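You operate a simulated robot arm through the tools that you are given. There is no shell and no other tool. Be economical: measure what you need, move in short steps, check, and stop when the job is done.

The job below is to be done with a simulated two-armed robot. You get a single attempt, and the scene is never put back.

Task
Put the slim game box marked "marbles" from the packing table on the pack of paper there and the slim game box that says "bingo" on the dark desk mat.

The check looks at the end state, three seconds after you hand in, the way a careful person would. Anything else that was tipped, shoved, dropped, spilled or broken makes it a failure.

Robot
Two 7-joint arms with two-finger parallel grippers on one trunk, on a base that drives. Base frame: it is fixed to the floor where the robot stands at the start and does not move with it; the origin is under the middle of the robot, x ahead of it, y to its left, z up. Lengths are in mm, angles in rad, forces in N, time in s.
The left shoulder is at the start at [70, 134, 1126], the right one opposite. With the tool pointing down near the work surface each hand reaches from about 100 to 640 mm from the robot's upright axis, wherever it stands, measured 20 degrees to its own side. Places, roughly: dark desk mat [-1500, 3200, 800]. Payload 1.57 kg a hand.
Tool frame (each hand has its own): the origin (TCP) lies between the finger pads and is the grasp point; the fingertips stand 30 mm ahead of it; z points along the fingers, y is the line along which they close. Largest opening 80 mm; finger width 17, thickness 12; the body of the gripper, 40 by 82 mm, starts 80 mm behind the TCP.
Orientation is told as [roll, pitch, yaw] about the base's x, y, z axes, in that order, counted from this pose: with the fingers straight down and closing along the base's y, the tool's x points along the base's -x, its y along +y and its z along -z.

Tools
- The arms move only by the tool servo_tool. It takes "left_targets", "right_targets" or both (then of equal length, played together; a hand with none holds still); each is a list of rows, each a list of 7 numbers: the opening, from 0 (shut) to 1 (fully open), then the shift along the base's x, y, z in mm, then the turn, a rotation vector about the base's x, y, z in rad. In form: [[fingers, x, y, z, wx, wy, wz], ...]. A call has 1 to 10 rows; each row shifts and turns the commanded pose from where the row before left it. Each row takes 0.2 s and may step no farther than 50 mm and 0.15 rad from the row before; otherwise, or with a gripper value out of range, the whole call is refused. Where a pose cannot be reached the arm comes as near as it can. A force on the tool above 40 N (or 10 N above the force at the start of the call, whichever is more), or a blocked arm, ends the call early, and 0.2 s more pass. The fingers move at their own pace (about 153 mm/s each) and stop on an object; they squeeze with about 36 N. The grip force told is the motor's: it shows also when the fingers shut on nothing. Time passes only in rows, and 0.2 s behind the last, so rows that do not move let the fingers close. The reply holds the time, the measured pose of the TCP, the force on the tool along the base axes, the opening and the grip force, in the units named above and with some noise, and new pictures: "pictures" is both (left out), scene, wrist or none (wrist: the cameras of the hands that moved).
- Cameras (640 x 400 px; columns grow to the right, rows downward): "scene" is now at [124.8, 12.2, 1331.4]; the picture's right is [0.14, -0.99, 0.00], its down [-0.77, -0.11, -0.63] and it looks along [0.62, 0.09, -0.78] (base axes); focal length 255 px, centre (320, 200). "left" rides on the left gripper at [72, 7, -122] in its tool frame; the picture's right is [-0.09, 1.00, 0.00], its down [-0.84, -0.08, -0.54] and it looks along [-0.54, -0.05, 0.84] (tool axes); focal length 238 px, centre (320, 200). "right" rides on the right gripper at [72, -7, -122] in its tool frame; the picture's right is [0.09, 1.00, 0.00], its down [-0.84, 0.08, -0.54] and it looks along [-0.54, 0.05, 0.84] (tool axes); focal length 238 px, centre (320, 200). There is no depth. A picture from a camera that has moved, and an enlarged one, comes with that camera's place and axes in the base frame and with its lens.
- move_column(by): slides the trunk up (or, below 0, down) by that many mm; the arms and the scene camera ride with it, the base frame stays. It gives what a move gives, with no picture.
- drive_base(legs): drives the robot by 1 to 6 legs, each [ahead, left, turn to the left] in mm, mm and rad, along the robot's own axes; the way and the turn of a leg run together, so that a leg with both is an arc; at most 1500 mm and 3.142 rad a leg. The arms and the cameras ride along, it lands a little off, and it stops where it bumps. It gives what a move gives, and a new picture of the scene camera.
- pan_tilt(pan, tilt): turns the head with the scene camera to pan (to the left, within 1.501 rad either way) and tilt (down, from -0.506 to 1.204), counted from straight ahead of the robot. It gives what a move gives, and a new picture of the scene camera.
- close_up(camera, box): a new picture of the part [left, top, right, bottom] of that camera's present view, enlarged. The clock stands still meanwhile.
- sign_off(): hands the job in; it is judged then, once.

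Work in short steps. Places have to be worked out from the pictures, the camera data and where the tool is seen: move nearer, look again, correct. Check each grasp and each placing, and mend what went wrong. You have 120 turns and 170 pictures in all, those below and enlarged ones among them. Open the grippers and draw the arms clear of the work before you hand the job in, unless the task says otherwise; then end with one line.

The tools are called after "Emit:" as a command line: name --argument value ..., lists and objects as JSON in quotes. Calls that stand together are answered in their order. servo_tool: Moves the arms, as the interface text tells. Its arguments: {"type":"object","properties":{"left_targets":{"type":"array","items":{"type":"array","items":{"type":"number"}}},"right_targets":{"type":"array","items":{"type":"array","items":{"type":"number"}}},"pictures":{"type":"string","enum":["both","scene","wrist","none"]}},"required":[]} The other tools are called the same way: move_column (by) slides the trunk up or down; drive_base (legs) drives the base; pan_tilt (pan, tilt) turns the head that bears the scene camera; close_up (camera, box) takes an enlarged picture of a part of a camera's view; sign_off () hands the job in.

At the start:

```text
time: 0.0
left_ee_pos: [459.3, 287.1, 985.9]
left_tool_rot: [-0.001, 0.0, 0.002]
left_contact_force: [0.2, 0.3, 0.5]
left_grip_width: 79.7
left_grip_force: 0.0
right_ee_pos: [414.3, -82.7, 1043.6]
right_tool_rot: [0.001, 0.0, 0.0]
right_contact_force: [-0.1, 0.5, 0.0]
right_grip_width: 80.3
right_grip_force: 0.0
trunk travel left (down, up): [-700.0, 240.0]
robot x, y, heading: [3.0, -3.6, 0.001]
head pan, tilt: [0.143, 0.89]
```

scene: 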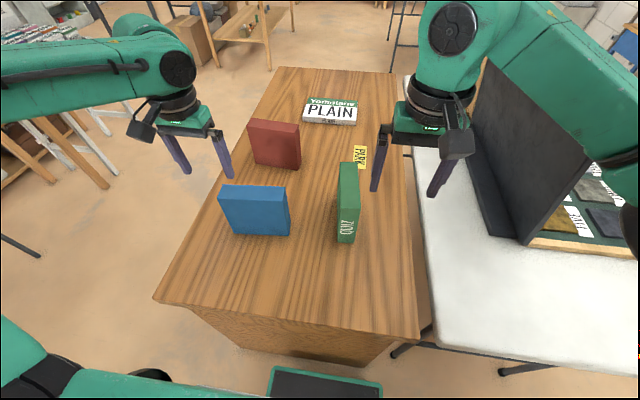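
right: 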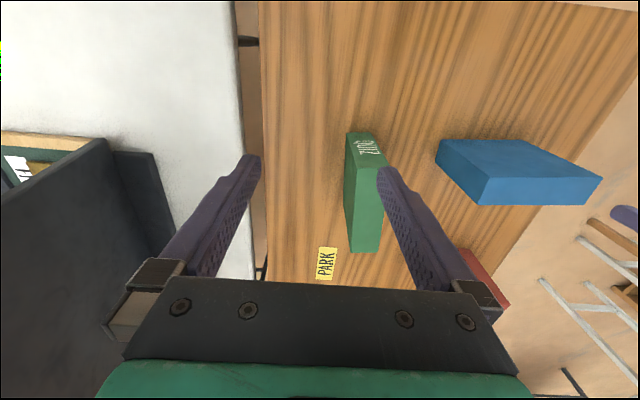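
left: 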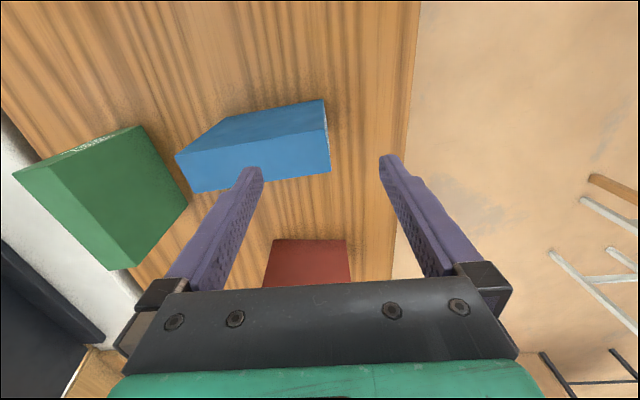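

I see three upright boxes (red, blue, green) and a pack labelled PLAIN. I enlarge the view to read the markings.

Emit:
close_up --camera "scene" --box '[200, 80, 400, 260]'

Emit:
close_up --camera "right" --box '[300, 100, 460, 300]'

Emit:
close_up --camera "scene" --box '[440, 60, 640, 260]'

```text
2.22 times, centred on (300, 170) of scene
camera zoom: at [124.8, 12.2, 1331.4], right [0.14, -0.99, 0.0], down [-0.77, -0.11, -0.63], along [0.62, 0.09, -0.78], focal length 567 px, centre (364, 267)
```

zoom: 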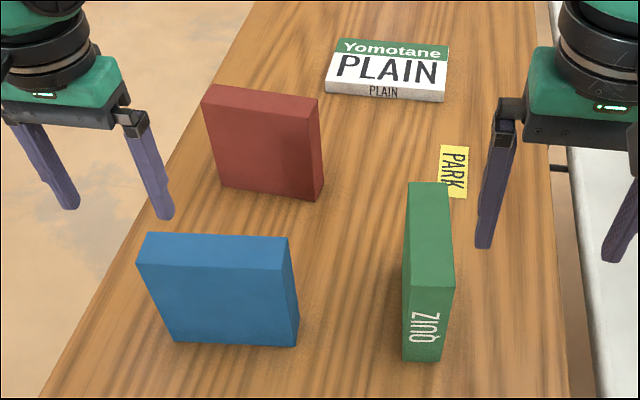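

```text
2.00 times, centred on (380, 200) of right
camera zoom: at [343.3, -88.4, 1165.9], right [-0.09, 1.0, 0.0], down [0.84, 0.08, 0.54], along [0.54, 0.05, -0.84], focal length 477 px, centre (200, 200)
```

zoom: 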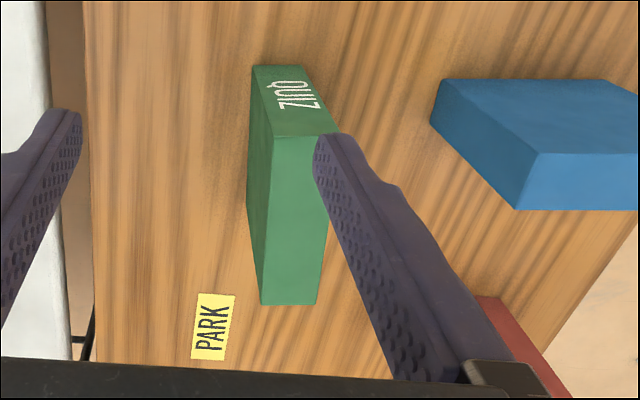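

```text
2.00 times, centred on (540, 160) of scene
camera zoom: at [124.8, 12.2, 1331.4], right [0.14, -0.99, 0.0], down [-0.77, -0.11, -0.63], along [0.62, 0.09, -0.78], focal length 510 px, centre (-120, 280)
```

zoom: 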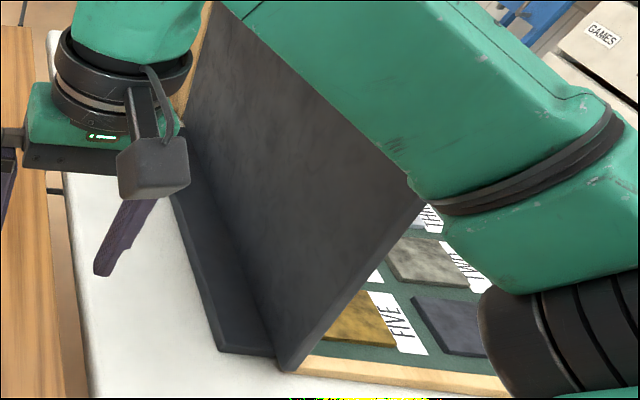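

Green says "quiz". Red and blue show no label from here. I look round the room to get my bearings before inspecting their other sides.

Emit:
pan_tilt --pan 1.2 --tilt 0.35

Emit:
pan_tilt --pan -0.9 --tilt 0.5

Emit:
pan_tilt --pan 0.143 --tilt 0.3

```text
time: 1.3
left_ee_pos: [459.8, 287.2, 985.4]
left_tool_rot: [0.0, 0.001, 0.001]
left_contact_force: [-0.1, -0.4, -0.1]
left_grip_width: 80.3
left_grip_force: 0.1
right_ee_pos: [415.1, -82.4, 1042.7]
right_tool_rot: [0.001, 0.001, 0.0]
right_contact_force: [-0.3, -0.2, -0.1]
right_grip_width: 79.8
right_grip_force: 0.0
trunk travel left (down, up): [-700.0, 240.0]
robot x, y, heading: [2.8, -0.1, 0.002]
head pan, tilt: [1.201, 0.351]
camera scene: at [83.3, 88.1, 1378.1], right [0.93, -0.36, 0.0], down [-0.12, -0.32, -0.94], along [0.34, 0.88, -0.34], focal length 255 px, centre (320, 200)
```

scene: 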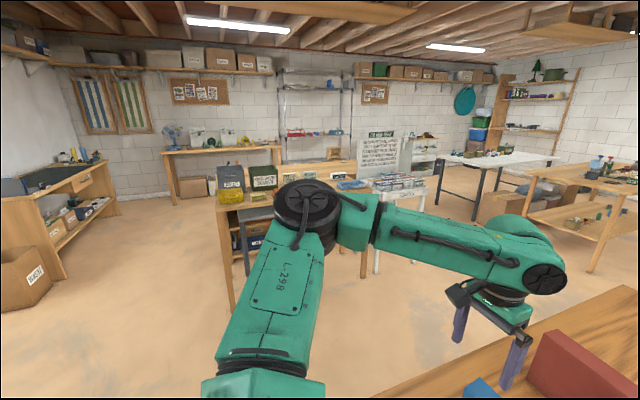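

```text
time: 3.3
left_ee_pos: [459.0, 287.1, 986.4]
left_tool_rot: [0.0, -0.002, 0.0]
left_contact_force: [-0.1, 0.0, -0.7]
left_grip_width: 80.1
left_grip_force: 0.1
right_ee_pos: [414.5, -82.0, 1043.2]
right_tool_rot: [0.001, 0.001, 0.0]
right_contact_force: [0.1, 0.1, 0.6]
right_grip_width: 80.1
right_grip_force: 0.2
trunk travel left (down, up): [-700.0, 240.0]
robot x, y, heading: [-0.7, 2.9, -0.002]
head pan, tilt: [-0.901, 0.499]
camera scene: at [106.1, -69.9, 1364.5], right [-0.78, -0.62, 0.0], down [-0.3, 0.37, -0.88], along [0.55, -0.69, -0.48], focal length 255 px, centre (320, 200)
```

scene: 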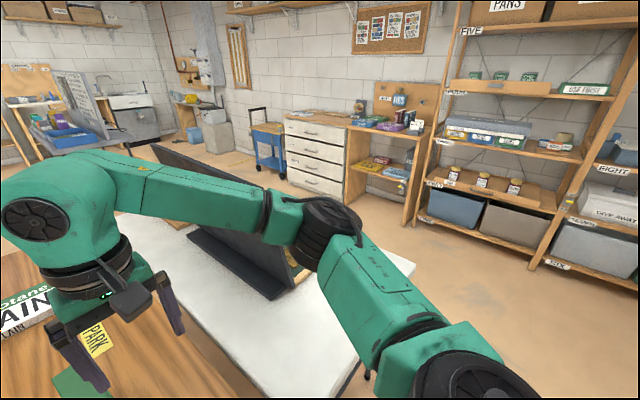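

```text
time: 4.6
left_ee_pos: [459.4, 286.7, 985.5]
left_tool_rot: [0.0, 0.002, 0.001]
left_contact_force: [-0.4, -0.3, 0.3]
left_grip_width: 80.1
left_grip_force: 0.1
right_ee_pos: [415.5, -82.5, 1044.6]
right_tool_rot: [0.0, 0.001, 0.0]
right_contact_force: [0.6, 0.3, 0.1]
right_grip_width: 80.2
right_grip_force: 0.1
trunk travel left (down, up): [-700.0, 240.0]
robot x, y, heading: [-1.8, 1.2, 0.007]
head pan, tilt: [0.143, 0.3]
camera scene: at [142.0, 14.6, 1382.9], right [0.14, -0.99, 0.0], down [-0.29, -0.04, -0.96], along [0.95, 0.14, -0.3], focal length 255 px, centre (320, 200)
```

scene: 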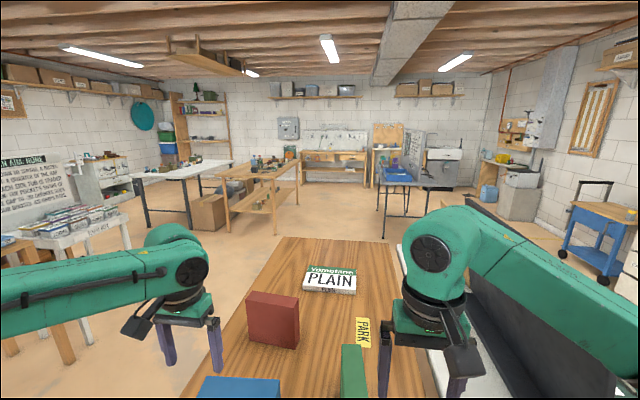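

The dark mat is behind-left; the boxes' labels are probably on the +y ends or the backs. I'll swing the left hand out left and yaw it so its camera looks toward -y at the box ends.

Emit:
servo_tool --left_targets '[[1, 2, 16, 0, 0, 0, -0.15], [1, 2, 16, 0, 0, 0, -0.15], [1, 2, 16, 0, 0, 0, -0.15], [1, 2, 16, 0, 0, 0, -0.15], [1, 2, 16, 0, 0, 0, -0.15], [1, 2, 16, 0, 0, 0, -0.15], [1, 2, 16, 0, 0, 0, -0.15], [1, 2, 16, 0, 0, 0, -0.15], [1, 2, 16, 0, 0, 0, -0.15], [1, 2, 16, 0, 0, 0, -0.15]]' --pictures "wrist"

Emit:
pan_tilt --pan 0.143 --tilt 0.89

```text
time: 6.8
left_ee_pos: [479.1, 449.0, 985.6]
left_tool_rot: [-0.001, 0.0, -1.501]
left_contact_force: [0.5, -0.4, 0.1]
left_grip_width: 80.1
left_grip_force: 0.3
right_ee_pos: [414.2, -82.9, 1043.4]
right_tool_rot: [0.0, 0.0, 0.0]
right_contact_force: [-0.2, -0.5, -0.3]
right_grip_width: 79.9
right_grip_force: 0.1
trunk travel left (down, up): [-700.0, 240.0]
robot x, y, heading: [0.4, 1.8, 0.002]
head pan, tilt: [0.143, 0.3]
camera left: at [480.5, 520.8, 1107.5], right [1.0, -0.02, 0.0], down [-0.02, -0.84, 0.54], along [-0.01, -0.54, -0.84], focal length 238 px, centre (320, 200)
```

left: 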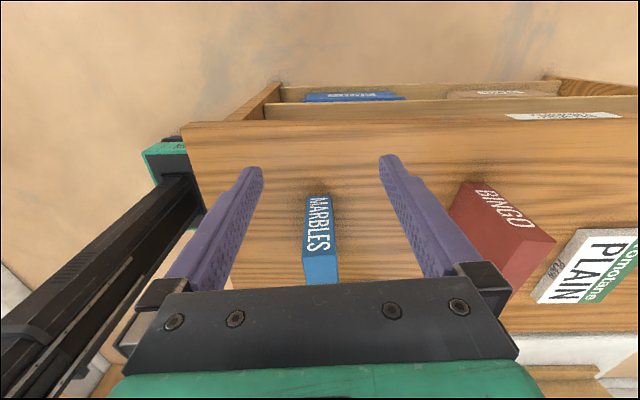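

```text
time: 7.8
left_ee_pos: [478.0, 448.2, 986.0]
left_tool_rot: [0.001, 0.001, -1.498]
left_contact_force: [-0.3, 1.0, 0.3]
left_grip_width: 80.0
left_grip_force: 0.0
right_ee_pos: [415.1, -82.1, 1042.8]
right_tool_rot: [0.0, -0.002, 0.0]
right_contact_force: [-0.2, -0.5, -0.7]
right_grip_width: 79.8
right_grip_force: 0.1
trunk travel left (down, up): [-700.0, 240.0]
robot x, y, heading: [5.1, -0.9, 0.002]
head pan, tilt: [0.143, 0.89]
camera scene: at [124.9, 12.3, 1331.5], right [0.14, -0.99, 0.0], down [-0.77, -0.11, -0.63], along [0.62, 0.09, -0.78], focal length 255 px, centre (320, 200)
```

scene: 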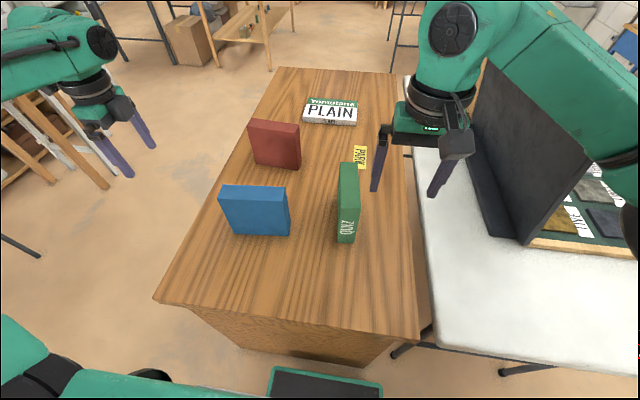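

Blue is MARBLES and red is BINGO. I enlarge the wrist view to locate the blue box's top and its angle.

Emit:
close_up --camera "left" --box '[240, 160, 400, 300]'

Emit:
close_up --camera "scene" --box '[200, 100, 320, 250]'

```text
2.86 times, centred on (320, 230) of left
camera zoom: at [480.1, 520.1, 1107.7], right [1.0, -0.02, 0.0], down [-0.02, -0.84, 0.54], along [-0.01, -0.54, -0.84], focal length 681 px, centre (320, 114)
```

zoom: 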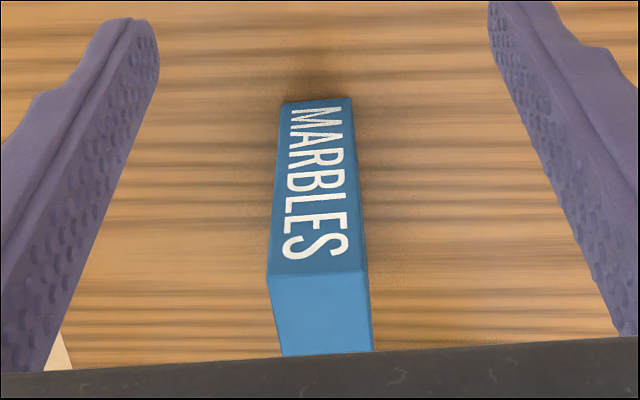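

```text
2.67 times, centred on (260, 175) of scene
camera zoom: at [124.9, 12.3, 1331.5], right [0.14, -0.99, 0.0], down [-0.77, -0.11, -0.63], along [0.62, 0.09, -0.78], focal length 680 px, centre (480, 267)
```

zoom: 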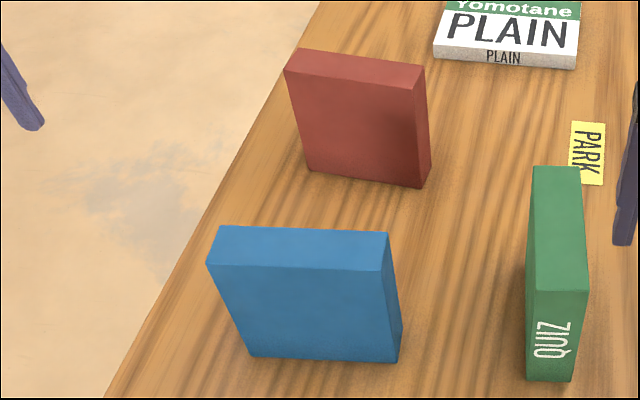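

Blue's top centre works out at about (478, 220, 888), 44 thick, with the hand yaw already matching. I move over it at the present height and look.

Emit:
servo_tool --left_targets '[[1, 0, -46, 0, 0, 0, 0], [1, 0, -46, 0, 0, 0, 0], [1, 0, -46, 0, 0, 0, 0], [1, 0, -46, 0, 0, 0, 0], [1, 0, -44, 0, 0, 0, 0.01], [1, 0, 0, -30, 0, 0, 0]]'

```text
time: 9.2
left_ee_pos: [479.2, 221.3, 952.7]
left_tool_rot: [0.001, -0.002, -1.488]
left_contact_force: [0.8, 1.0, 0.3]
left_grip_width: 80.1
left_grip_force: 0.1
right_ee_pos: [415.3, -79.9, 1043.0]
right_tool_rot: [-0.001, 0.001, 0.0]
right_contact_force: [0.4, 0.2, 0.5]
right_grip_width: 80.0
right_grip_force: 0.1
trunk travel left (down, up): [-700.0, 240.0]
robot x, y, heading: [-0.4, 1.2, 0.001]
head pan, tilt: [0.143, 0.89]
camera scene: at [125.7, 13.7, 1331.3], right [0.14, -0.99, 0.0], down [-0.77, -0.11, -0.63], along [0.62, 0.09, -0.78], focal length 255 px, centre (320, 200)
camera left: at [480.0, 294.3, 1075.5], right [1.0, -0.01, 0.0], down [-0.01, -0.84, 0.54], along [0.0, -0.54, -0.84], focal length 238 px, centre (320, 200)
```

scene: 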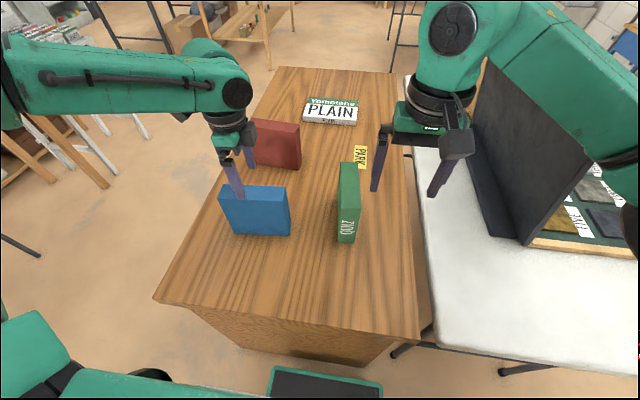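
left: 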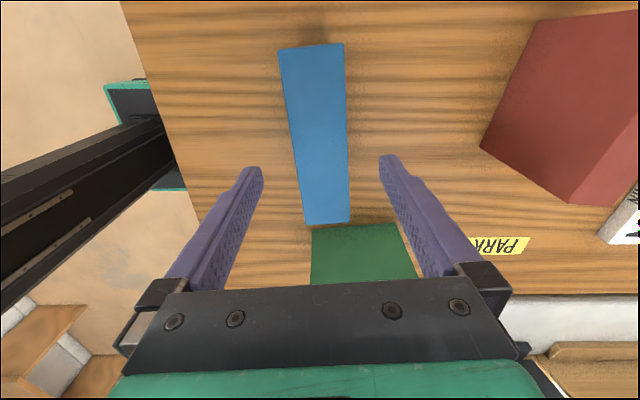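

The box lies centred between the fingers at about (481, 220). I descend to TCP z≈850 and close.

Emit:
servo_tool --left_targets '[[1, 1, 0, -35, 0, 0, 0], [1, 1, 0, -35, 0, 0, 0], [1, 0, 0, -33, 0, 0, 0], [1, 0, 0, 0, 0, 0, 0], [0, 0, 0, 0, 0, 0, 0], [0, 0, 0, 0, 0, 0, 0], [0, 0, 0, 0, 0, 0, 0]]'

```text
time: 10.8
left_ee_pos: [481.0, 220.7, 851.4]
left_tool_rot: [0.001, 0.001, -1.488]
left_contact_force: [0.5, -0.5, 0.4]
left_grip_width: 44.9
left_grip_force: 36.2
right_ee_pos: [414.9, -82.7, 1043.4]
right_tool_rot: [-0.001, 0.001, -0.001]
right_contact_force: [0.4, 0.1, -0.4]
right_grip_width: 80.0
right_grip_force: 0.0
trunk travel left (down, up): [-700.0, 240.0]
robot x, y, heading: [0.3, 0.6, 0.003]
head pan, tilt: [0.143, 0.89]
camera scene: at [125.1, 12.3, 1331.3], right [0.14, -0.99, 0.0], down [-0.77, -0.11, -0.63], along [0.62, 0.09, -0.78], focal length 255 px, centre (320, 200)
camera left: at [482.1, 291.2, 973.3], right [1.0, -0.01, 0.0], down [-0.01, -0.84, 0.54], along [-0.01, -0.54, -0.84], focal length 238 px, centre (320, 200)
```

scene: 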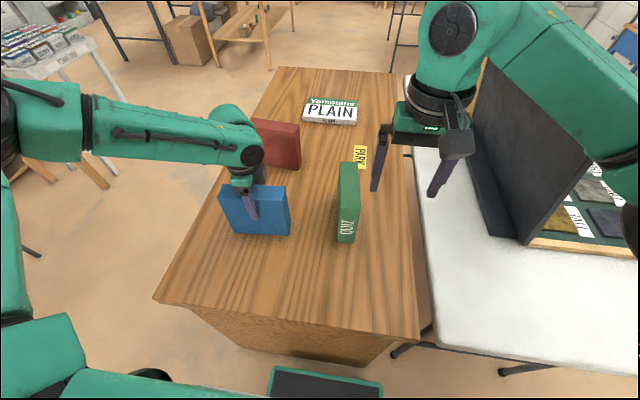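
left: 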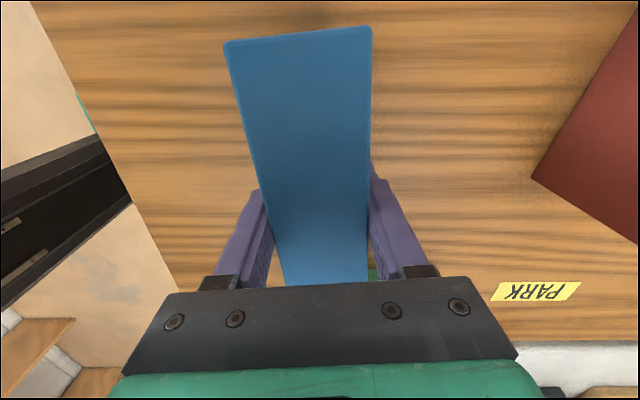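

Grip width 44.9 with full force: held. I lift it straight up, then raise the trunk for clearance over everything.

Emit:
servo_tool --left_targets '[[0, 0, 0, 30, 0, 0, 0], [0, 0, 0, 40, 0, 0, 0], [0, 0, 0, 40, 0, 0, 0], [0, 0, 0, 40, 0, 0, 0]]' --pictures "scene"

Emit:
move_column --by 150

Emit:
drive_base --legs '[[0, 800, 0]]'

```text
time: 11.8
left_ee_pos: [481.4, 218.7, 1002.7]
left_tool_rot: [0.0, 0.001, -1.488]
left_contact_force: [-0.6, -1.3, -2.1]
left_grip_width: 44.8
left_grip_force: 36.0
right_ee_pos: [414.2, -82.6, 1041.5]
right_tool_rot: [0.0, 0.0, 0.0]
right_contact_force: [0.3, -0.4, -0.2]
right_grip_width: 79.8
right_grip_force: 0.1
trunk travel left (down, up): [-700.0, 240.0]
robot x, y, heading: [-1.5, -3.0, -0.001]
head pan, tilt: [0.143, 0.89]
camera scene: at [124.4, 11.7, 1331.4], right [0.14, -0.99, 0.0], down [-0.77, -0.11, -0.63], along [0.62, 0.09, -0.78], focal length 255 px, centre (320, 200)
```

scene: 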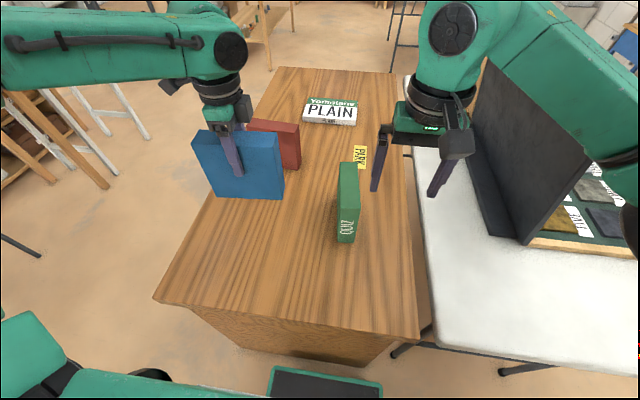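

```text
time: 13.6
left_ee_pos: [482.2, 218.6, 1151.6]
left_tool_rot: [-0.001, -0.001, -1.489]
left_contact_force: [0.3, 0.9, -2.5]
left_grip_width: 44.7
left_grip_force: 35.4
right_ee_pos: [415.8, -81.9, 1193.4]
right_tool_rot: [0.0, 0.001, -0.001]
right_contact_force: [0.9, 0.1, -0.4]
right_grip_width: 79.9
right_grip_force: 0.1
trunk travel left (down, up): [-850.0, 90.0]
robot x, y, heading: [-0.9, 0.2, 0.002]
head pan, tilt: [0.143, 0.89]
```

```text
time: 17.9
left_ee_pos: [475.6, 1036.4, 1151.1]
left_tool_rot: [0.002, -0.002, -1.476]
left_contact_force: [-0.5, -0.1, -2.2]
left_grip_width: 44.8
left_grip_force: 36.4
right_ee_pos: [411.1, 735.5, 1192.3]
right_tool_rot: [0.002, -0.001, 0.009]
right_contact_force: [0.4, -0.1, -0.5]
right_grip_width: 80.1
right_grip_force: 0.0
trunk travel left (down, up): [-850.0, 90.0]
robot x, y, heading: [-3.7, 815.3, 0.012]
head pan, tilt: [0.143, 0.89]
camera scene: at [120.8, 825.5, 1481.4], right [0.15, -0.99, 0.0], down [-0.77, -0.12, -0.63], along [0.62, 0.1, -0.78], focal length 255 px, centre (320, 200)
```

scene: 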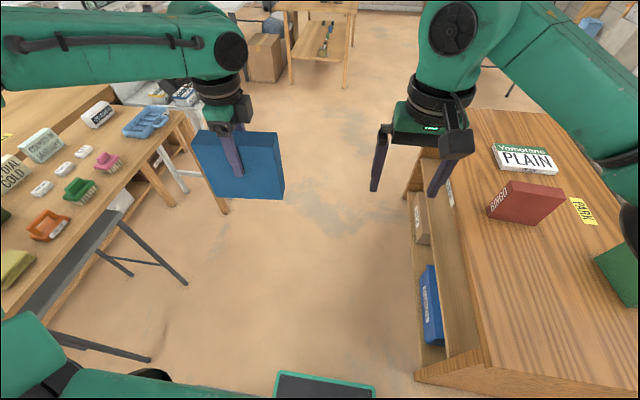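

The aisle is clear. I drive ahead 850 and then turn right to face the side of the packing table.

Emit:
drive_base --legs '[[850, 20, -0.01], [0, 0, -1.571]]'

```text
time: 26.3
left_ee_pos: [1078.8, 353.1, 1152.8]
left_tool_rot: [0.0, -0.001, -3.057]
left_contact_force: [-0.1, 0.6, -2.8]
left_grip_width: 44.9
left_grip_force: 36.0
right_ee_pos: [777.2, 419.4, 1194.2]
right_tool_rot: [0.0, 0.0, -1.568]
right_contact_force: [0.3, -1.2, 0.0]
right_grip_width: 80.0
right_grip_force: 0.1
trunk travel left (down, up): [-850.0, 90.0]
robot x, y, heading: [856.6, 832.7, -1.57]
head pan, tilt: [0.143, 0.89]
camera scene: at [868.0, 709.9, 1481.3], right [-0.99, -0.15, 0.0], down [-0.11, 0.77, -0.63], along [0.09, -0.62, -0.78], focal length 255 px, centre (320, 200)
```

scene: 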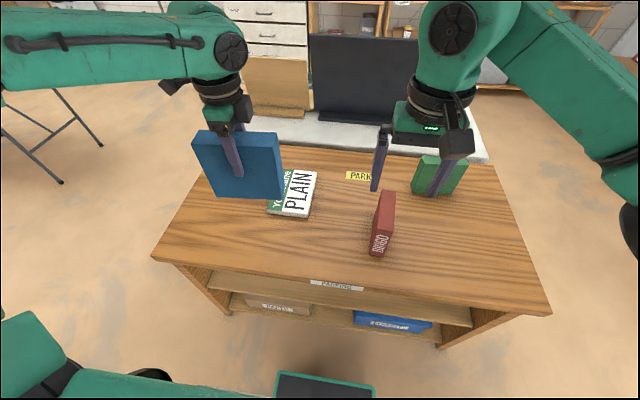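

The table side is an open shelf and the pack is ahead-left. I move 140 closer, the same edge distance as at the start, and neutralise the left hand's yaw so the box's long side follows the pack's long side.

Emit:
drive_base --legs '[[140, 0, 0]]'

Emit:
servo_tool --left_targets '[[0, 0, 0, 0, 0, 0, 0.149], [0, 0, 0, 0, 0, 0, 0.149], [0, 0, 0, 0, 0, 0, 0.149], [0, 0, 0, 0, 0, 0, 0.149], [0, 0, 0, 0, 0, 0, 0.149], [0, 0, 0, 0, 0, 0, 0.149], [0, 0, 0, 0, 0, 0, 0.149], [0, 0, 0, 0, 0, 0, 0.149], [0, 0, 0, 0, 0, 0, 0.149], [0, 0, 0, 0, 0, 0, 0.149]]'

```text
time: 27.6
left_ee_pos: [1078.0, 214.8, 1152.3]
left_tool_rot: [0.001, -0.001, -3.054]
left_contact_force: [0.4, 0.1, -2.6]
left_grip_width: 44.7
left_grip_force: 36.2
right_ee_pos: [777.0, 280.9, 1194.0]
right_tool_rot: [0.0, -0.001, -1.565]
right_contact_force: [0.2, -0.7, 0.9]
right_grip_width: 80.1
right_grip_force: 0.1
trunk travel left (down, up): [-850.0, 90.0]
robot x, y, heading: [858.8, 693.5, -1.569]
head pan, tilt: [0.143, 0.89]
camera scene: at [868.4, 572.3, 1481.7], right [-0.99, -0.15, 0.0], down [-0.11, 0.77, -0.63], along [0.09, -0.62, -0.78], focal length 255 px, centre (320, 200)
```

scene: 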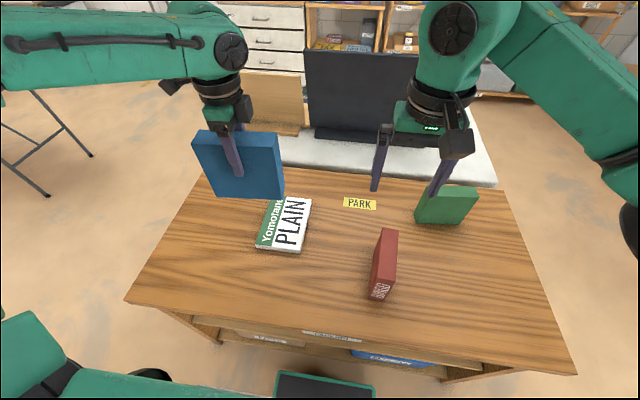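

```text
time: 29.8
left_ee_pos: [1079.0, 212.3, 1152.0]
left_tool_rot: [0.0, 0.002, -1.562]
left_contact_force: [-0.3, -0.3, -2.5]
left_grip_width: 44.6
left_grip_force: 36.2
right_ee_pos: [777.1, 277.6, 1193.1]
right_tool_rot: [-0.001, 0.001, -1.566]
right_contact_force: [0.3, 0.4, 0.1]
right_grip_width: 80.0
right_grip_force: 0.0
trunk travel left (down, up): [-850.0, 90.0]
robot x, y, heading: [857.3, 693.0, -1.566]
head pan, tilt: [0.143, 0.89]
camera scene: at [868.3, 568.5, 1481.3], right [-0.99, -0.15, 0.0], down [-0.11, 0.77, -0.63], along [0.09, -0.62, -0.78], focal length 255 px, centre (320, 200)
camera left: at [1085.6, 283.8, 1273.5], right [1.0, -0.08, 0.0], down [-0.07, -0.84, 0.54], along [-0.04, -0.54, -0.84], focal length 238 px, centre (320, 200)
```

scene: 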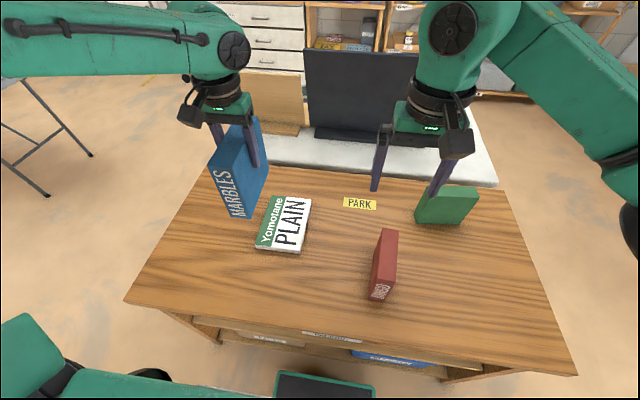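
left: 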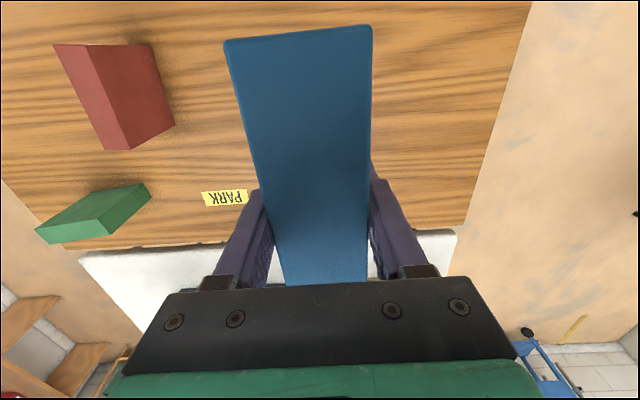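

Now I take an enlarged view of the pack to measure its corners and height.

Emit:
close_up --camera "scene" --box '[200, 110, 340, 260]'

```text
2.67 times, centred on (270, 185) of scene
camera zoom: at [868.3, 568.5, 1481.3], right [-0.99, -0.15, 0.0], down [-0.11, 0.77, -0.63], along [0.09, -0.62, -0.78], focal length 680 px, centre (453, 240)
```

zoom: 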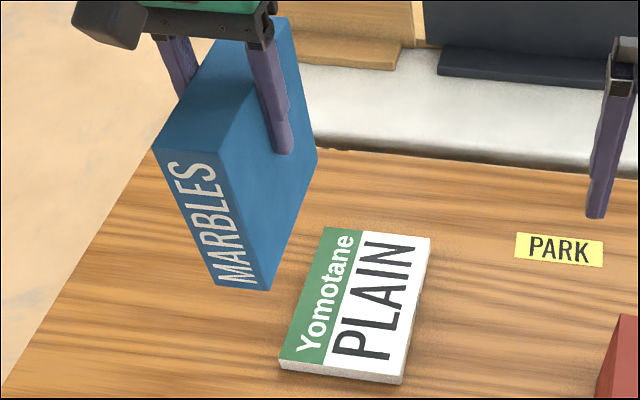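

The pack spans about x 982–1130, y −5–207, only ~16 thick (top z≈756), centre (1056, 101). I move over its centre and descend to about 20 above.

Emit:
servo_tool --left_targets '[[0, -8, -37, 0, 0, 0, 0], [0, -8, -37, 0, 0, 0, 0], [0, -7, -37, 0, 0, 0, 0], [0, 0, 0, -45, 0, 0, 0], [0, 0, 0, -45, 0, 0, 0], [0, 0, 0, -45, 0, 0, 0], [0, 0, 0, -45, 0, 0, 0], [0, 0, 0, -45, 0, 0, 0], [0, 0, 0, -35, 0, 0, 0]]'

Emit:
close_up --camera "scene" --box '[200, 110, 340, 260]'

```text
time: 31.8
left_ee_pos: [1093.2, 208.6, 937.6]
left_tool_rot: [-0.001, -0.002, -1.566]
left_contact_force: [0.3, -0.4, -2.6]
left_grip_width: 44.7
left_grip_force: 36.2
left hand out of reach, approached as far as the arm can: row 3, 5, 6, 7, 8, 9
right_ee_pos: [777.0, 278.6, 1193.2]
right_tool_rot: [-0.002, -0.001, -1.565]
right_contact_force: [-0.6, -0.8, -0.1]
right_grip_width: 80.3
right_grip_force: 0.1
trunk travel left (down, up): [-850.0, 90.0]
robot x, y, heading: [857.5, 690.4, -1.566]
head pan, tilt: [0.143, 0.89]
camera scene: at [868.9, 569.1, 1481.4], right [-0.99, -0.15, 0.0], down [-0.11, 0.77, -0.63], along [0.09, -0.62, -0.78], focal length 255 px, centre (320, 200)
camera left: at [1099.5, 280.4, 1059.7], right [1.0, -0.09, 0.0], down [-0.07, -0.84, 0.54], along [-0.05, -0.54, -0.84], focal length 238 px, centre (320, 200)
```

scene: 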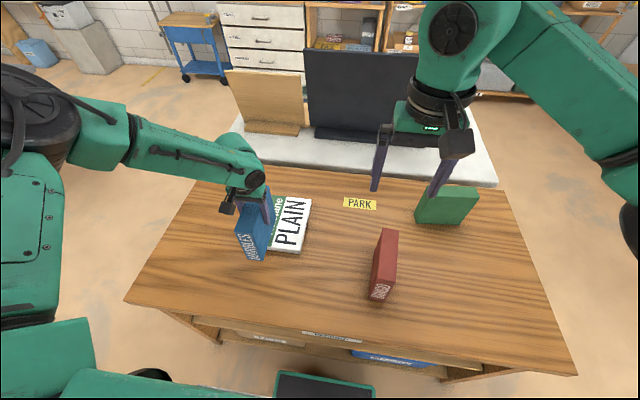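
left: 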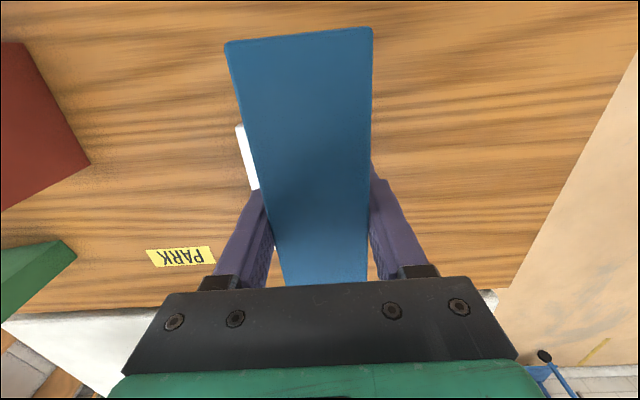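

```text
2.67 times, centred on (270, 185) of scene
camera zoom: at [868.9, 569.1, 1481.4], right [-0.99, -0.15, 0.0], down [-0.11, 0.77, -0.63], along [0.09, -0.62, -0.78], focal length 680 px, centre (453, 240)
```

zoom: 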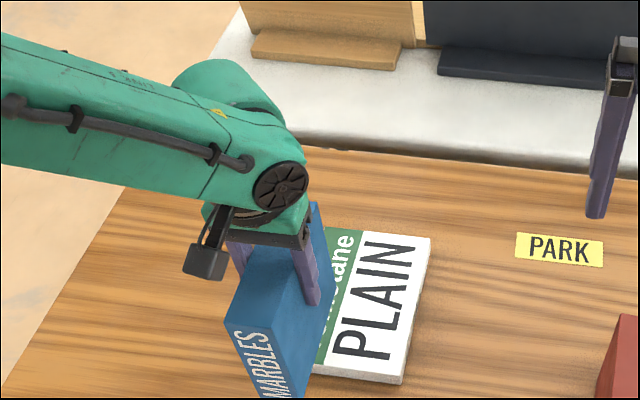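

The raised trunk limits the reach. I raise the hand by arm and check where it goes before lowering the trunk.

Emit:
servo_tool --left_targets '[[0, 0, 0, 45, 0, 0, 0], [0, 0, 0, 45, 0, 0, 0], [0, 0, 0, 45, 0, 0, 0], [0, 0, 0, 45, 0, 0, 0]]' --pictures "none"

```text
time: 32.8
left_ee_pos: [1089.2, 206.0, 1117.4]
left_tool_rot: [0.001, 0.002, -1.567]
left_contact_force: [0.3, 0.7, -2.8]
left_grip_width: 44.9
left_grip_force: 35.7
right_ee_pos: [776.5, 279.8, 1193.9]
right_tool_rot: [-0.001, 0.0, -1.566]
right_contact_force: [-0.5, 0.5, 0.0]
right_grip_width: 79.8
right_grip_force: 0.1
trunk travel left (down, up): [-850.0, 90.0]
robot x, y, heading: [857.5, 692.3, -1.568]
head pan, tilt: [0.143, 0.89]
```

Commanded pose is clipped to the reach, as expected. Lower the trunk by 200 (box bottom stays ~50 above the pack), then move toward the pack centre at that height.

Emit:
move_column --by -200

Emit:
servo_tool --left_targets '[[0, -11, -35, 0, 0, 0, 0], [0, -11, -35, 0, 0, 0, 0], [0, -11, -35, 0, 0, 0, 0]]' --pictures "none"

```text
time: 35.0
left_ee_pos: [1090.0, 205.2, 915.9]
left_tool_rot: [0.0, 0.001, -1.563]
left_contact_force: [0.5, -0.2, -2.1]
left_grip_width: 44.6
left_grip_force: 35.5
right_ee_pos: [776.6, 278.7, 993.4]
right_tool_rot: [0.001, 0.0, -1.565]
right_contact_force: [-0.5, 0.0, -0.8]
right_grip_width: 79.8
right_grip_force: 0.0
trunk travel left (down, up): [-650.0, 290.0]
robot x, y, heading: [857.5, 695.6, -1.569]
head pan, tilt: [0.143, 0.89]
```

```text
time: 35.8
left_ee_pos: [1070.8, 137.9, 917.6]
left_tool_rot: [-0.001, -0.002, -1.564]
left_contact_force: [0.1, -0.3, -1.7]
left_grip_width: 44.6
left_grip_force: 35.9
left hand out of reach, approached as far as the arm can: row 2, 3
right_ee_pos: [777.4, 278.9, 994.2]
right_tool_rot: [0.0, -0.004, -1.565]
right_contact_force: [-0.1, 0.2, 0.5]
right_grip_width: 80.3
right_grip_force: 0.1
trunk travel left (down, up): [-650.0, 290.0]
robot x, y, heading: [861.8, 692.7, -1.567]
head pan, tilt: [0.143, 0.89]
```

Still 37 short. I raise the hand 80 by arm and lower the trunk 100 more for a better reach.

Emit:
servo_tool --left_targets '[[0, 0, 0, 40, 0, 0, 0], [0, 0, 0, 40, 0, 0, 0]]' --pictures "none"

Emit:
move_column --by -80

Emit:
servo_tool --left_targets '[[0, -5, -12, 0, 0, 0, 0], [0, -5, -12, 0, 0, 0, 0], [0, -5, -12, 0, 0, 0, 0]]'

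```text
time: 36.4
left_ee_pos: [1071.8, 140.5, 998.8]
left_tool_rot: [0.0, -0.003, -1.565]
left_contact_force: [-1.5, -0.3, -2.1]
left_grip_width: 44.8
left_grip_force: 36.1
right_ee_pos: [776.6, 277.7, 993.1]
right_tool_rot: [0.0, 0.0, -1.566]
right_contact_force: [0.0, 0.3, -0.6]
right_grip_width: 80.0
right_grip_force: 0.1
trunk travel left (down, up): [-650.0, 290.0]
robot x, y, heading: [858.4, 691.8, -1.567]
head pan, tilt: [0.143, 0.89]
```

```text
time: 37.5
left_ee_pos: [1071.7, 141.3, 920.5]
left_tool_rot: [-0.003, -0.003, -1.563]
left_contact_force: [0.3, 0.4, -3.2]
left_grip_width: 44.7
left_grip_force: 36.3
right_ee_pos: [776.3, 278.2, 919.3]
right_tool_rot: [0.005, -0.01, -1.563]
right_contact_force: [-0.9, 4.2, 8.1]
right_grip_width: 79.8
right_grip_force: 0.1
trunk travel left (down, up): [-572.0, 368.0]
robot x, y, heading: [857.7, 691.1, -1.563]
head pan, tilt: [0.143, 0.89]
stopped: the force on the tool passed its limit (the readings are from after the stop); the commanded pose is now the measured one
```

```text
time: 38.2
left_ee_pos: [1071.3, 140.7, 921.8]
left_tool_rot: [-0.001, -0.004, -1.562]
left_contact_force: [-0.1, -0.3, -2.7]
left_grip_width: 44.9
left_grip_force: 35.9
left hand out of reach, approached as far as the arm can: row 1, 2, 3
right_ee_pos: [777.5, 278.2, 919.5]
right_tool_rot: [0.005, -0.013, -1.567]
right_contact_force: [0.6, 2.3, 5.6]
right_grip_width: 79.7
right_grip_force: 0.1
trunk travel left (down, up): [-572.0, 368.0]
robot x, y, heading: [855.2, 693.2, -1.569]
head pan, tilt: [0.143, 0.89]
camera scene: at [868.5, 569.9, 1203.2], right [-0.99, -0.15, 0.0], down [-0.11, 0.77, -0.63], along [0.09, -0.62, -0.78], focal length 255 px, centre (320, 200)
camera left: at [1077.9, 213.5, 1043.2], right [1.0, -0.09, 0.0], down [-0.07, -0.84, 0.54], along [-0.05, -0.54, -0.84], focal length 238 px, centre (320, 200)
```

scene: 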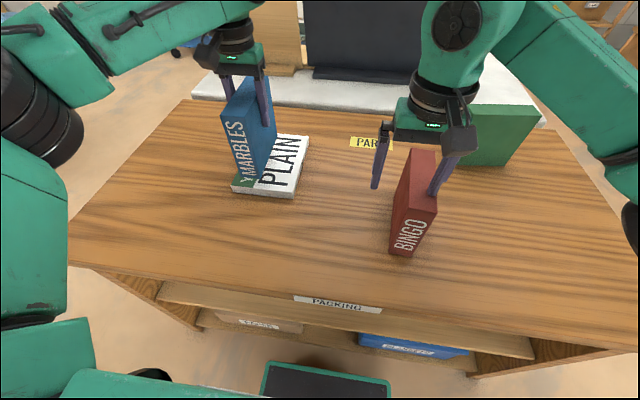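
left: 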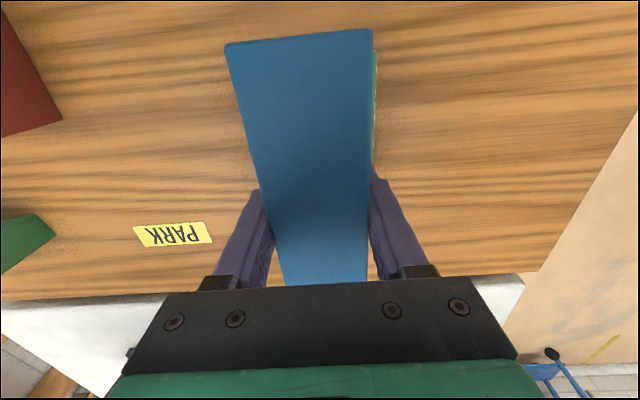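

The right fingertip has touched the top of the red box — I lift the right hand straight up at once and check the box.

Emit:
servo_tool --right_targets '[[1, 0, 0, 40, 0, 0, 0], [1, 0, 0, 45, 0, 0, 0], [1, 0, 0, 45, 0, 0, 0]]'

```text
time: 39.0
left_ee_pos: [1071.7, 141.7, 922.3]
left_tool_rot: [-0.001, -0.004, -1.565]
left_contact_force: [-0.3, 0.9, -2.8]
left_grip_width: 44.9
left_grip_force: 35.9
right_ee_pos: [775.5, 280.1, 1047.5]
right_tool_rot: [0.005, -0.009, -1.567]
right_contact_force: [0.1, 0.6, 0.0]
right_grip_width: 79.9
right_grip_force: 0.1
trunk travel left (down, up): [-572.0, 368.0]
robot x, y, heading: [855.6, 695.0, -1.566]
head pan, tilt: [0.143, 0.89]
camera scene: at [868.8, 569.6, 1203.1], right [-0.99, -0.15, 0.0], down [-0.11, 0.77, -0.63], along [0.09, -0.62, -0.78], focal length 255 px, centre (320, 200)
camera right: at [768.1, 352.5, 1169.3], right [1.0, 0.1, 0.0], down [0.08, -0.83, 0.55], along [0.06, -0.55, -0.83], focal length 238 px, centre (320, 200)
```

scene: 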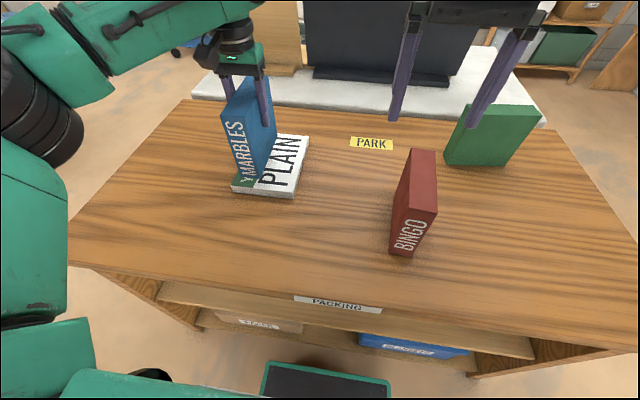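
right: 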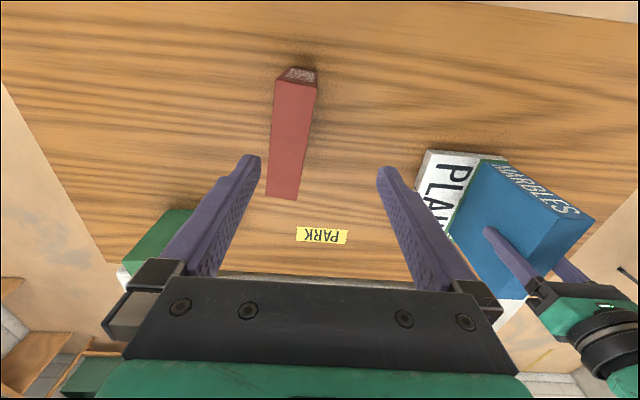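

Red is undisturbed. The best reach should be with the shoulder ~250 above the TCP, so I bring the trunk back up to its starting height, lower by arm, then reach forward.

Emit:
move_column --by 128

Emit:
servo_tool --left_targets '[[0, 0, 0, -45, 0, 0, 0], [0, 0, 0, -45, 0, 0, 0], [0, 0, 0, -45, 0, 0, 0], [0, -5, -13, 0, 0, 0, 0], [0, -5, -13, 0, 0, 0, 0], [0, -5, -13, 0, 0, 0, 0]]' --pictures "none"

```text
time: 40.6
left_ee_pos: [1071.4, 140.2, 1048.7]
left_tool_rot: [-0.003, -0.002, -1.564]
left_contact_force: [-0.1, 0.7, -3.1]
left_grip_width: 44.8
left_grip_force: 35.9
right_ee_pos: [774.8, 278.8, 1174.5]
right_tool_rot: [0.004, -0.011, -1.566]
right_contact_force: [0.2, 0.0, 0.9]
right_grip_width: 80.0
right_grip_force: 0.1
trunk travel left (down, up): [-700.0, 240.0]
robot x, y, heading: [857.5, 695.0, -1.567]
head pan, tilt: [0.143, 0.89]
```

```text
time: 42.0
left_ee_pos: [1071.8, 144.0, 917.8]
left_tool_rot: [-0.002, -0.003, -1.564]
left_contact_force: [0.1, 0.9, -2.2]
left_grip_width: 44.6
left_grip_force: 35.9
left hand out of reach, approached as far as the arm can: row 3, 4, 5, 6
right_ee_pos: [775.0, 277.9, 1174.6]
right_tool_rot: [0.004, -0.009, -1.567]
right_contact_force: [-0.7, 0.5, -0.3]
right_grip_width: 80.1
right_grip_force: 0.1
trunk travel left (down, up): [-700.0, 240.0]
robot x, y, heading: [855.8, 690.8, -1.57]
head pan, tilt: [0.143, 0.89]
```

The arm tops out at y≈141; the table edge is ~270 from the robot axis now, so a 28 mm creep forward is safe and closes the gap.

Emit:
drive_base --legs '[[28, 0, 0]]'

```text
time: 42.9
left_ee_pos: [1073.0, 120.1, 921.9]
left_tool_rot: [-0.003, -0.008, -1.567]
left_contact_force: [-0.7, -1.0, -2.4]
left_grip_width: 44.8
left_grip_force: 36.4
right_ee_pos: [774.2, 254.2, 1177.3]
right_tool_rot: [0.005, -0.016, -1.565]
right_contact_force: [0.6, 0.1, 0.9]
right_grip_width: 80.0
right_grip_force: 0.1
trunk travel left (down, up): [-700.0, 240.0]
robot x, y, heading: [860.3, 666.1, -1.57]
head pan, tilt: [0.143, 0.89]
camera scene: at [868.3, 545.9, 1331.7], right [-0.99, -0.15, 0.0], down [-0.11, 0.77, -0.63], along [0.09, -0.63, -0.77], focal length 255 px, centre (320, 200)
```

scene: 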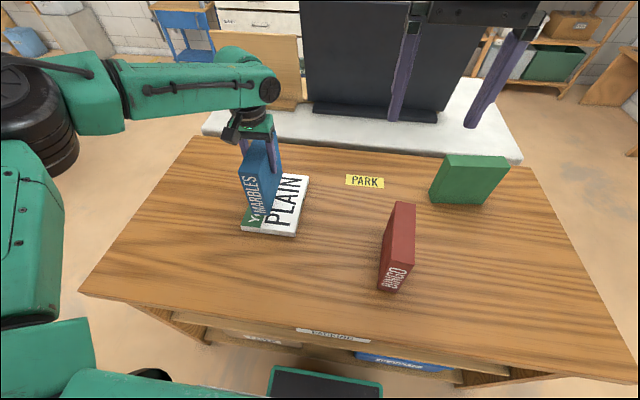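

The readings show a tiny pitch after the move; I take a still reading to see whether the base is touching something.

Emit:
servo_tool --left_targets '[[0, -6, 0, 0, 0, 0, 0], [0, -6, 0, 0, 0, 0, 0]]' --pictures "wrist"

Emit:
pan_tilt --pan 0.0 --tilt 1.2

```text
time: 43.5
left_ee_pos: [1060.2, 120.3, 919.9]
left_tool_rot: [-0.003, -0.005, -1.564]
left_contact_force: [-1.2, 0.0, -2.4]
left_grip_width: 44.8
left_grip_force: 35.9
left hand out of reach, approached as far as the arm can: row 2
right_ee_pos: [774.6, 252.2, 1175.0]
right_tool_rot: [0.005, -0.012, -1.567]
right_contact_force: [-0.3, 0.2, 0.7]
right_grip_width: 79.9
right_grip_force: 0.0
trunk travel left (down, up): [-700.0, 240.0]
robot x, y, heading: [856.0, 667.3, -1.56]
head pan, tilt: [0.143, 0.89]
camera left: at [1067.8, 193.2, 1042.0], right [1.0, -0.09, 0.0], down [-0.07, -0.83, 0.55], along [-0.05, -0.54, -0.84], focal length 238 px, centre (320, 200)
```

left: 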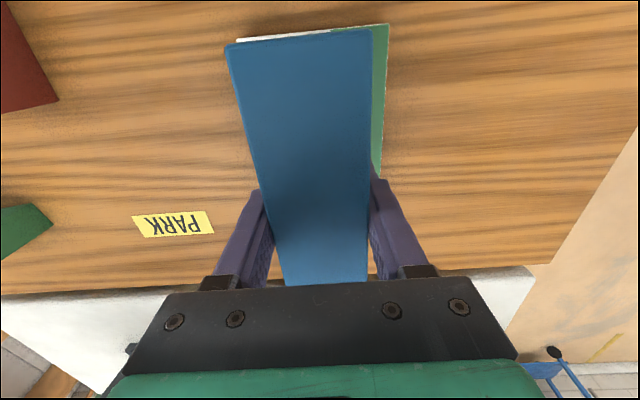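

```text
time: 44.3
left_ee_pos: [1061.8, 118.7, 919.7]
left_tool_rot: [-0.002, -0.007, -1.566]
left_contact_force: [-0.1, -0.4, -2.8]
left_grip_width: 44.6
left_grip_force: 35.9
right_ee_pos: [774.1, 249.6, 1175.2]
right_tool_rot: [0.007, -0.01, -1.568]
right_contact_force: [0.0, 0.2, 0.1]
right_grip_width: 79.9
right_grip_force: 0.0
trunk travel left (down, up): [-700.0, 240.0]
robot x, y, heading: [855.3, 666.2, -1.571]
head pan, tilt: [0.0, 1.201]
camera scene: at [857.6, 559.2, 1310.4], right [-1.0, 0.0, 0.0], down [0.0, 0.93, -0.36], along [0.0, -0.36, -0.93], focal length 255 px, centre (320, 200)
```

scene: 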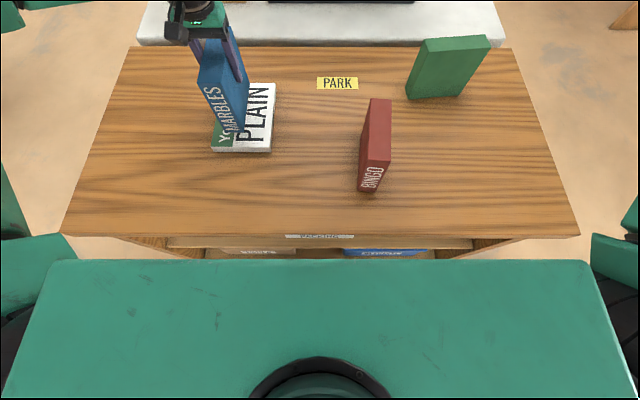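

No bump; the tilt on the right hand dates from the earlier contact. Box now spans y≈44–194, within the pack. I descend in small steps.

Emit:
servo_tool --left_targets '[[0, 0, 0, -15, 0, 0, 0], [0, 0, 0, -15, 0, 0, 0], [0, 0, 0, -10, 0, 0, 0], [0, 0, 0, 0, 0, 0, 0]]' --pictures "scene"

Emit:
close_up --camera "scene" --box '[160, 60, 300, 170]'

```text
time: 45.3
left_ee_pos: [1065.1, 128.4, 884.8]
left_tool_rot: [-0.002, -0.004, -1.567]
left_contact_force: [0.2, 0.0, -2.1]
left_grip_width: 44.8
left_grip_force: 36.3
left hand out of reach, approached as far as the arm can: row 1, 2, 3
right_ee_pos: [775.0, 249.2, 1174.5]
right_tool_rot: [0.004, -0.01, -1.565]
right_contact_force: [0.3, 0.6, 0.3]
right_grip_width: 80.1
right_grip_force: 0.3
trunk travel left (down, up): [-700.0, 240.0]
robot x, y, heading: [854.4, 665.6, -1.568]
head pan, tilt: [0.0, 1.201]
camera scene: at [857.5, 559.6, 1310.4], right [-1.0, 0.0, 0.0], down [0.0, 0.93, -0.36], along [0.0, -0.36, -0.93], focal length 255 px, centre (320, 200)
```

scene: 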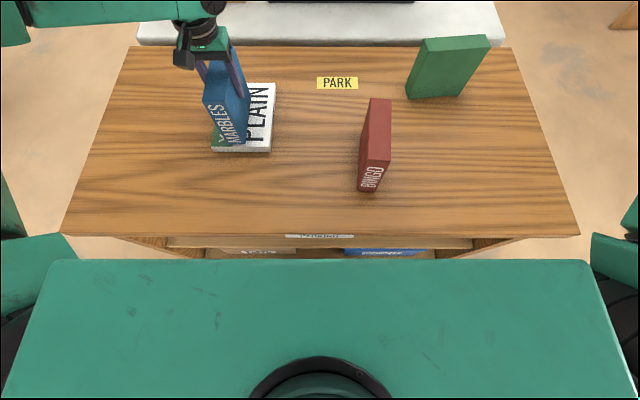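

```text
3.64 times, centred on (230, 115) of scene
camera zoom: at [857.5, 559.6, 1310.4], right [-1.0, 0.0, 0.0], down [0.0, 0.93, -0.36], along [0.0, -0.36, -0.93], focal length 927 px, centre (647, 509)
```

zoom: 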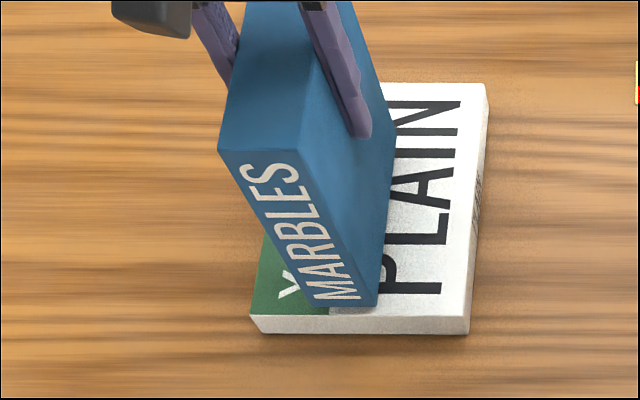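

Descending by arm pulls the hand back. I go up, reach forward again, then lower with the trunk instead.

Emit:
servo_tool --left_targets '[[0, 0, 0, 40, 0, 0, 0], [0, 0, 0, 40, 0, 0, 0], [0, -2, -10, 0, 0, 0, 0], [0, -2, -10, 0, 0, 0, 0], [0, -2, -5, 0, 0, 0, 0]]' --pictures "none"

```text
time: 46.5
left_ee_pos: [1063.7, 110.2, 965.2]
left_tool_rot: [-0.001, -0.006, -1.565]
left_contact_force: [0.0, 0.2, -2.4]
left_grip_width: 44.9
left_grip_force: 36.5
left hand out of reach, approached as far as the arm can: row 5
right_ee_pos: [774.2, 250.5, 1175.1]
right_tool_rot: [0.005, -0.011, -1.567]
right_contact_force: [-0.5, -0.3, 0.8]
right_grip_width: 80.0
right_grip_force: 0.1
trunk travel left (down, up): [-700.0, 240.0]
robot x, y, heading: [857.2, 669.0, -1.568]
head pan, tilt: [0.0, 1.201]
```

y=110 now. Lower the trunk 85 so the box bottom is just above the pack.

Emit:
move_column --by -85

Emit:
close_up --camera "scene" --box '[140, 20, 300, 160]'

```text
time: 47.7
left_ee_pos: [1063.2, 111.0, 879.1]
left_tool_rot: [-0.002, -0.005, -1.566]
left_contact_force: [-1.0, 0.2, -2.4]
left_grip_width: 44.9
left_grip_force: 35.8
right_ee_pos: [774.1, 248.7, 1090.1]
right_tool_rot: [0.004, -0.01, -1.566]
right_contact_force: [0.2, 0.4, -0.4]
right_grip_width: 79.9
right_grip_force: 0.0
trunk travel left (down, up): [-615.0, 325.0]
robot x, y, heading: [860.8, 661.2, -1.564]
head pan, tilt: [0.0, 1.201]
```

```text
2.86 times, centred on (220, 90) of scene
camera zoom: at [857.4, 559.8, 1225.5], right [-1.0, 0.0, 0.0], down [0.0, 0.93, -0.36], along [0.0, -0.36, -0.93], focal length 728 px, centre (606, 514)
```

zoom: 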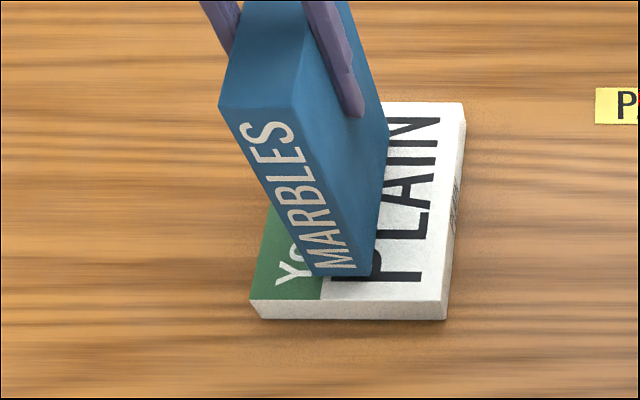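

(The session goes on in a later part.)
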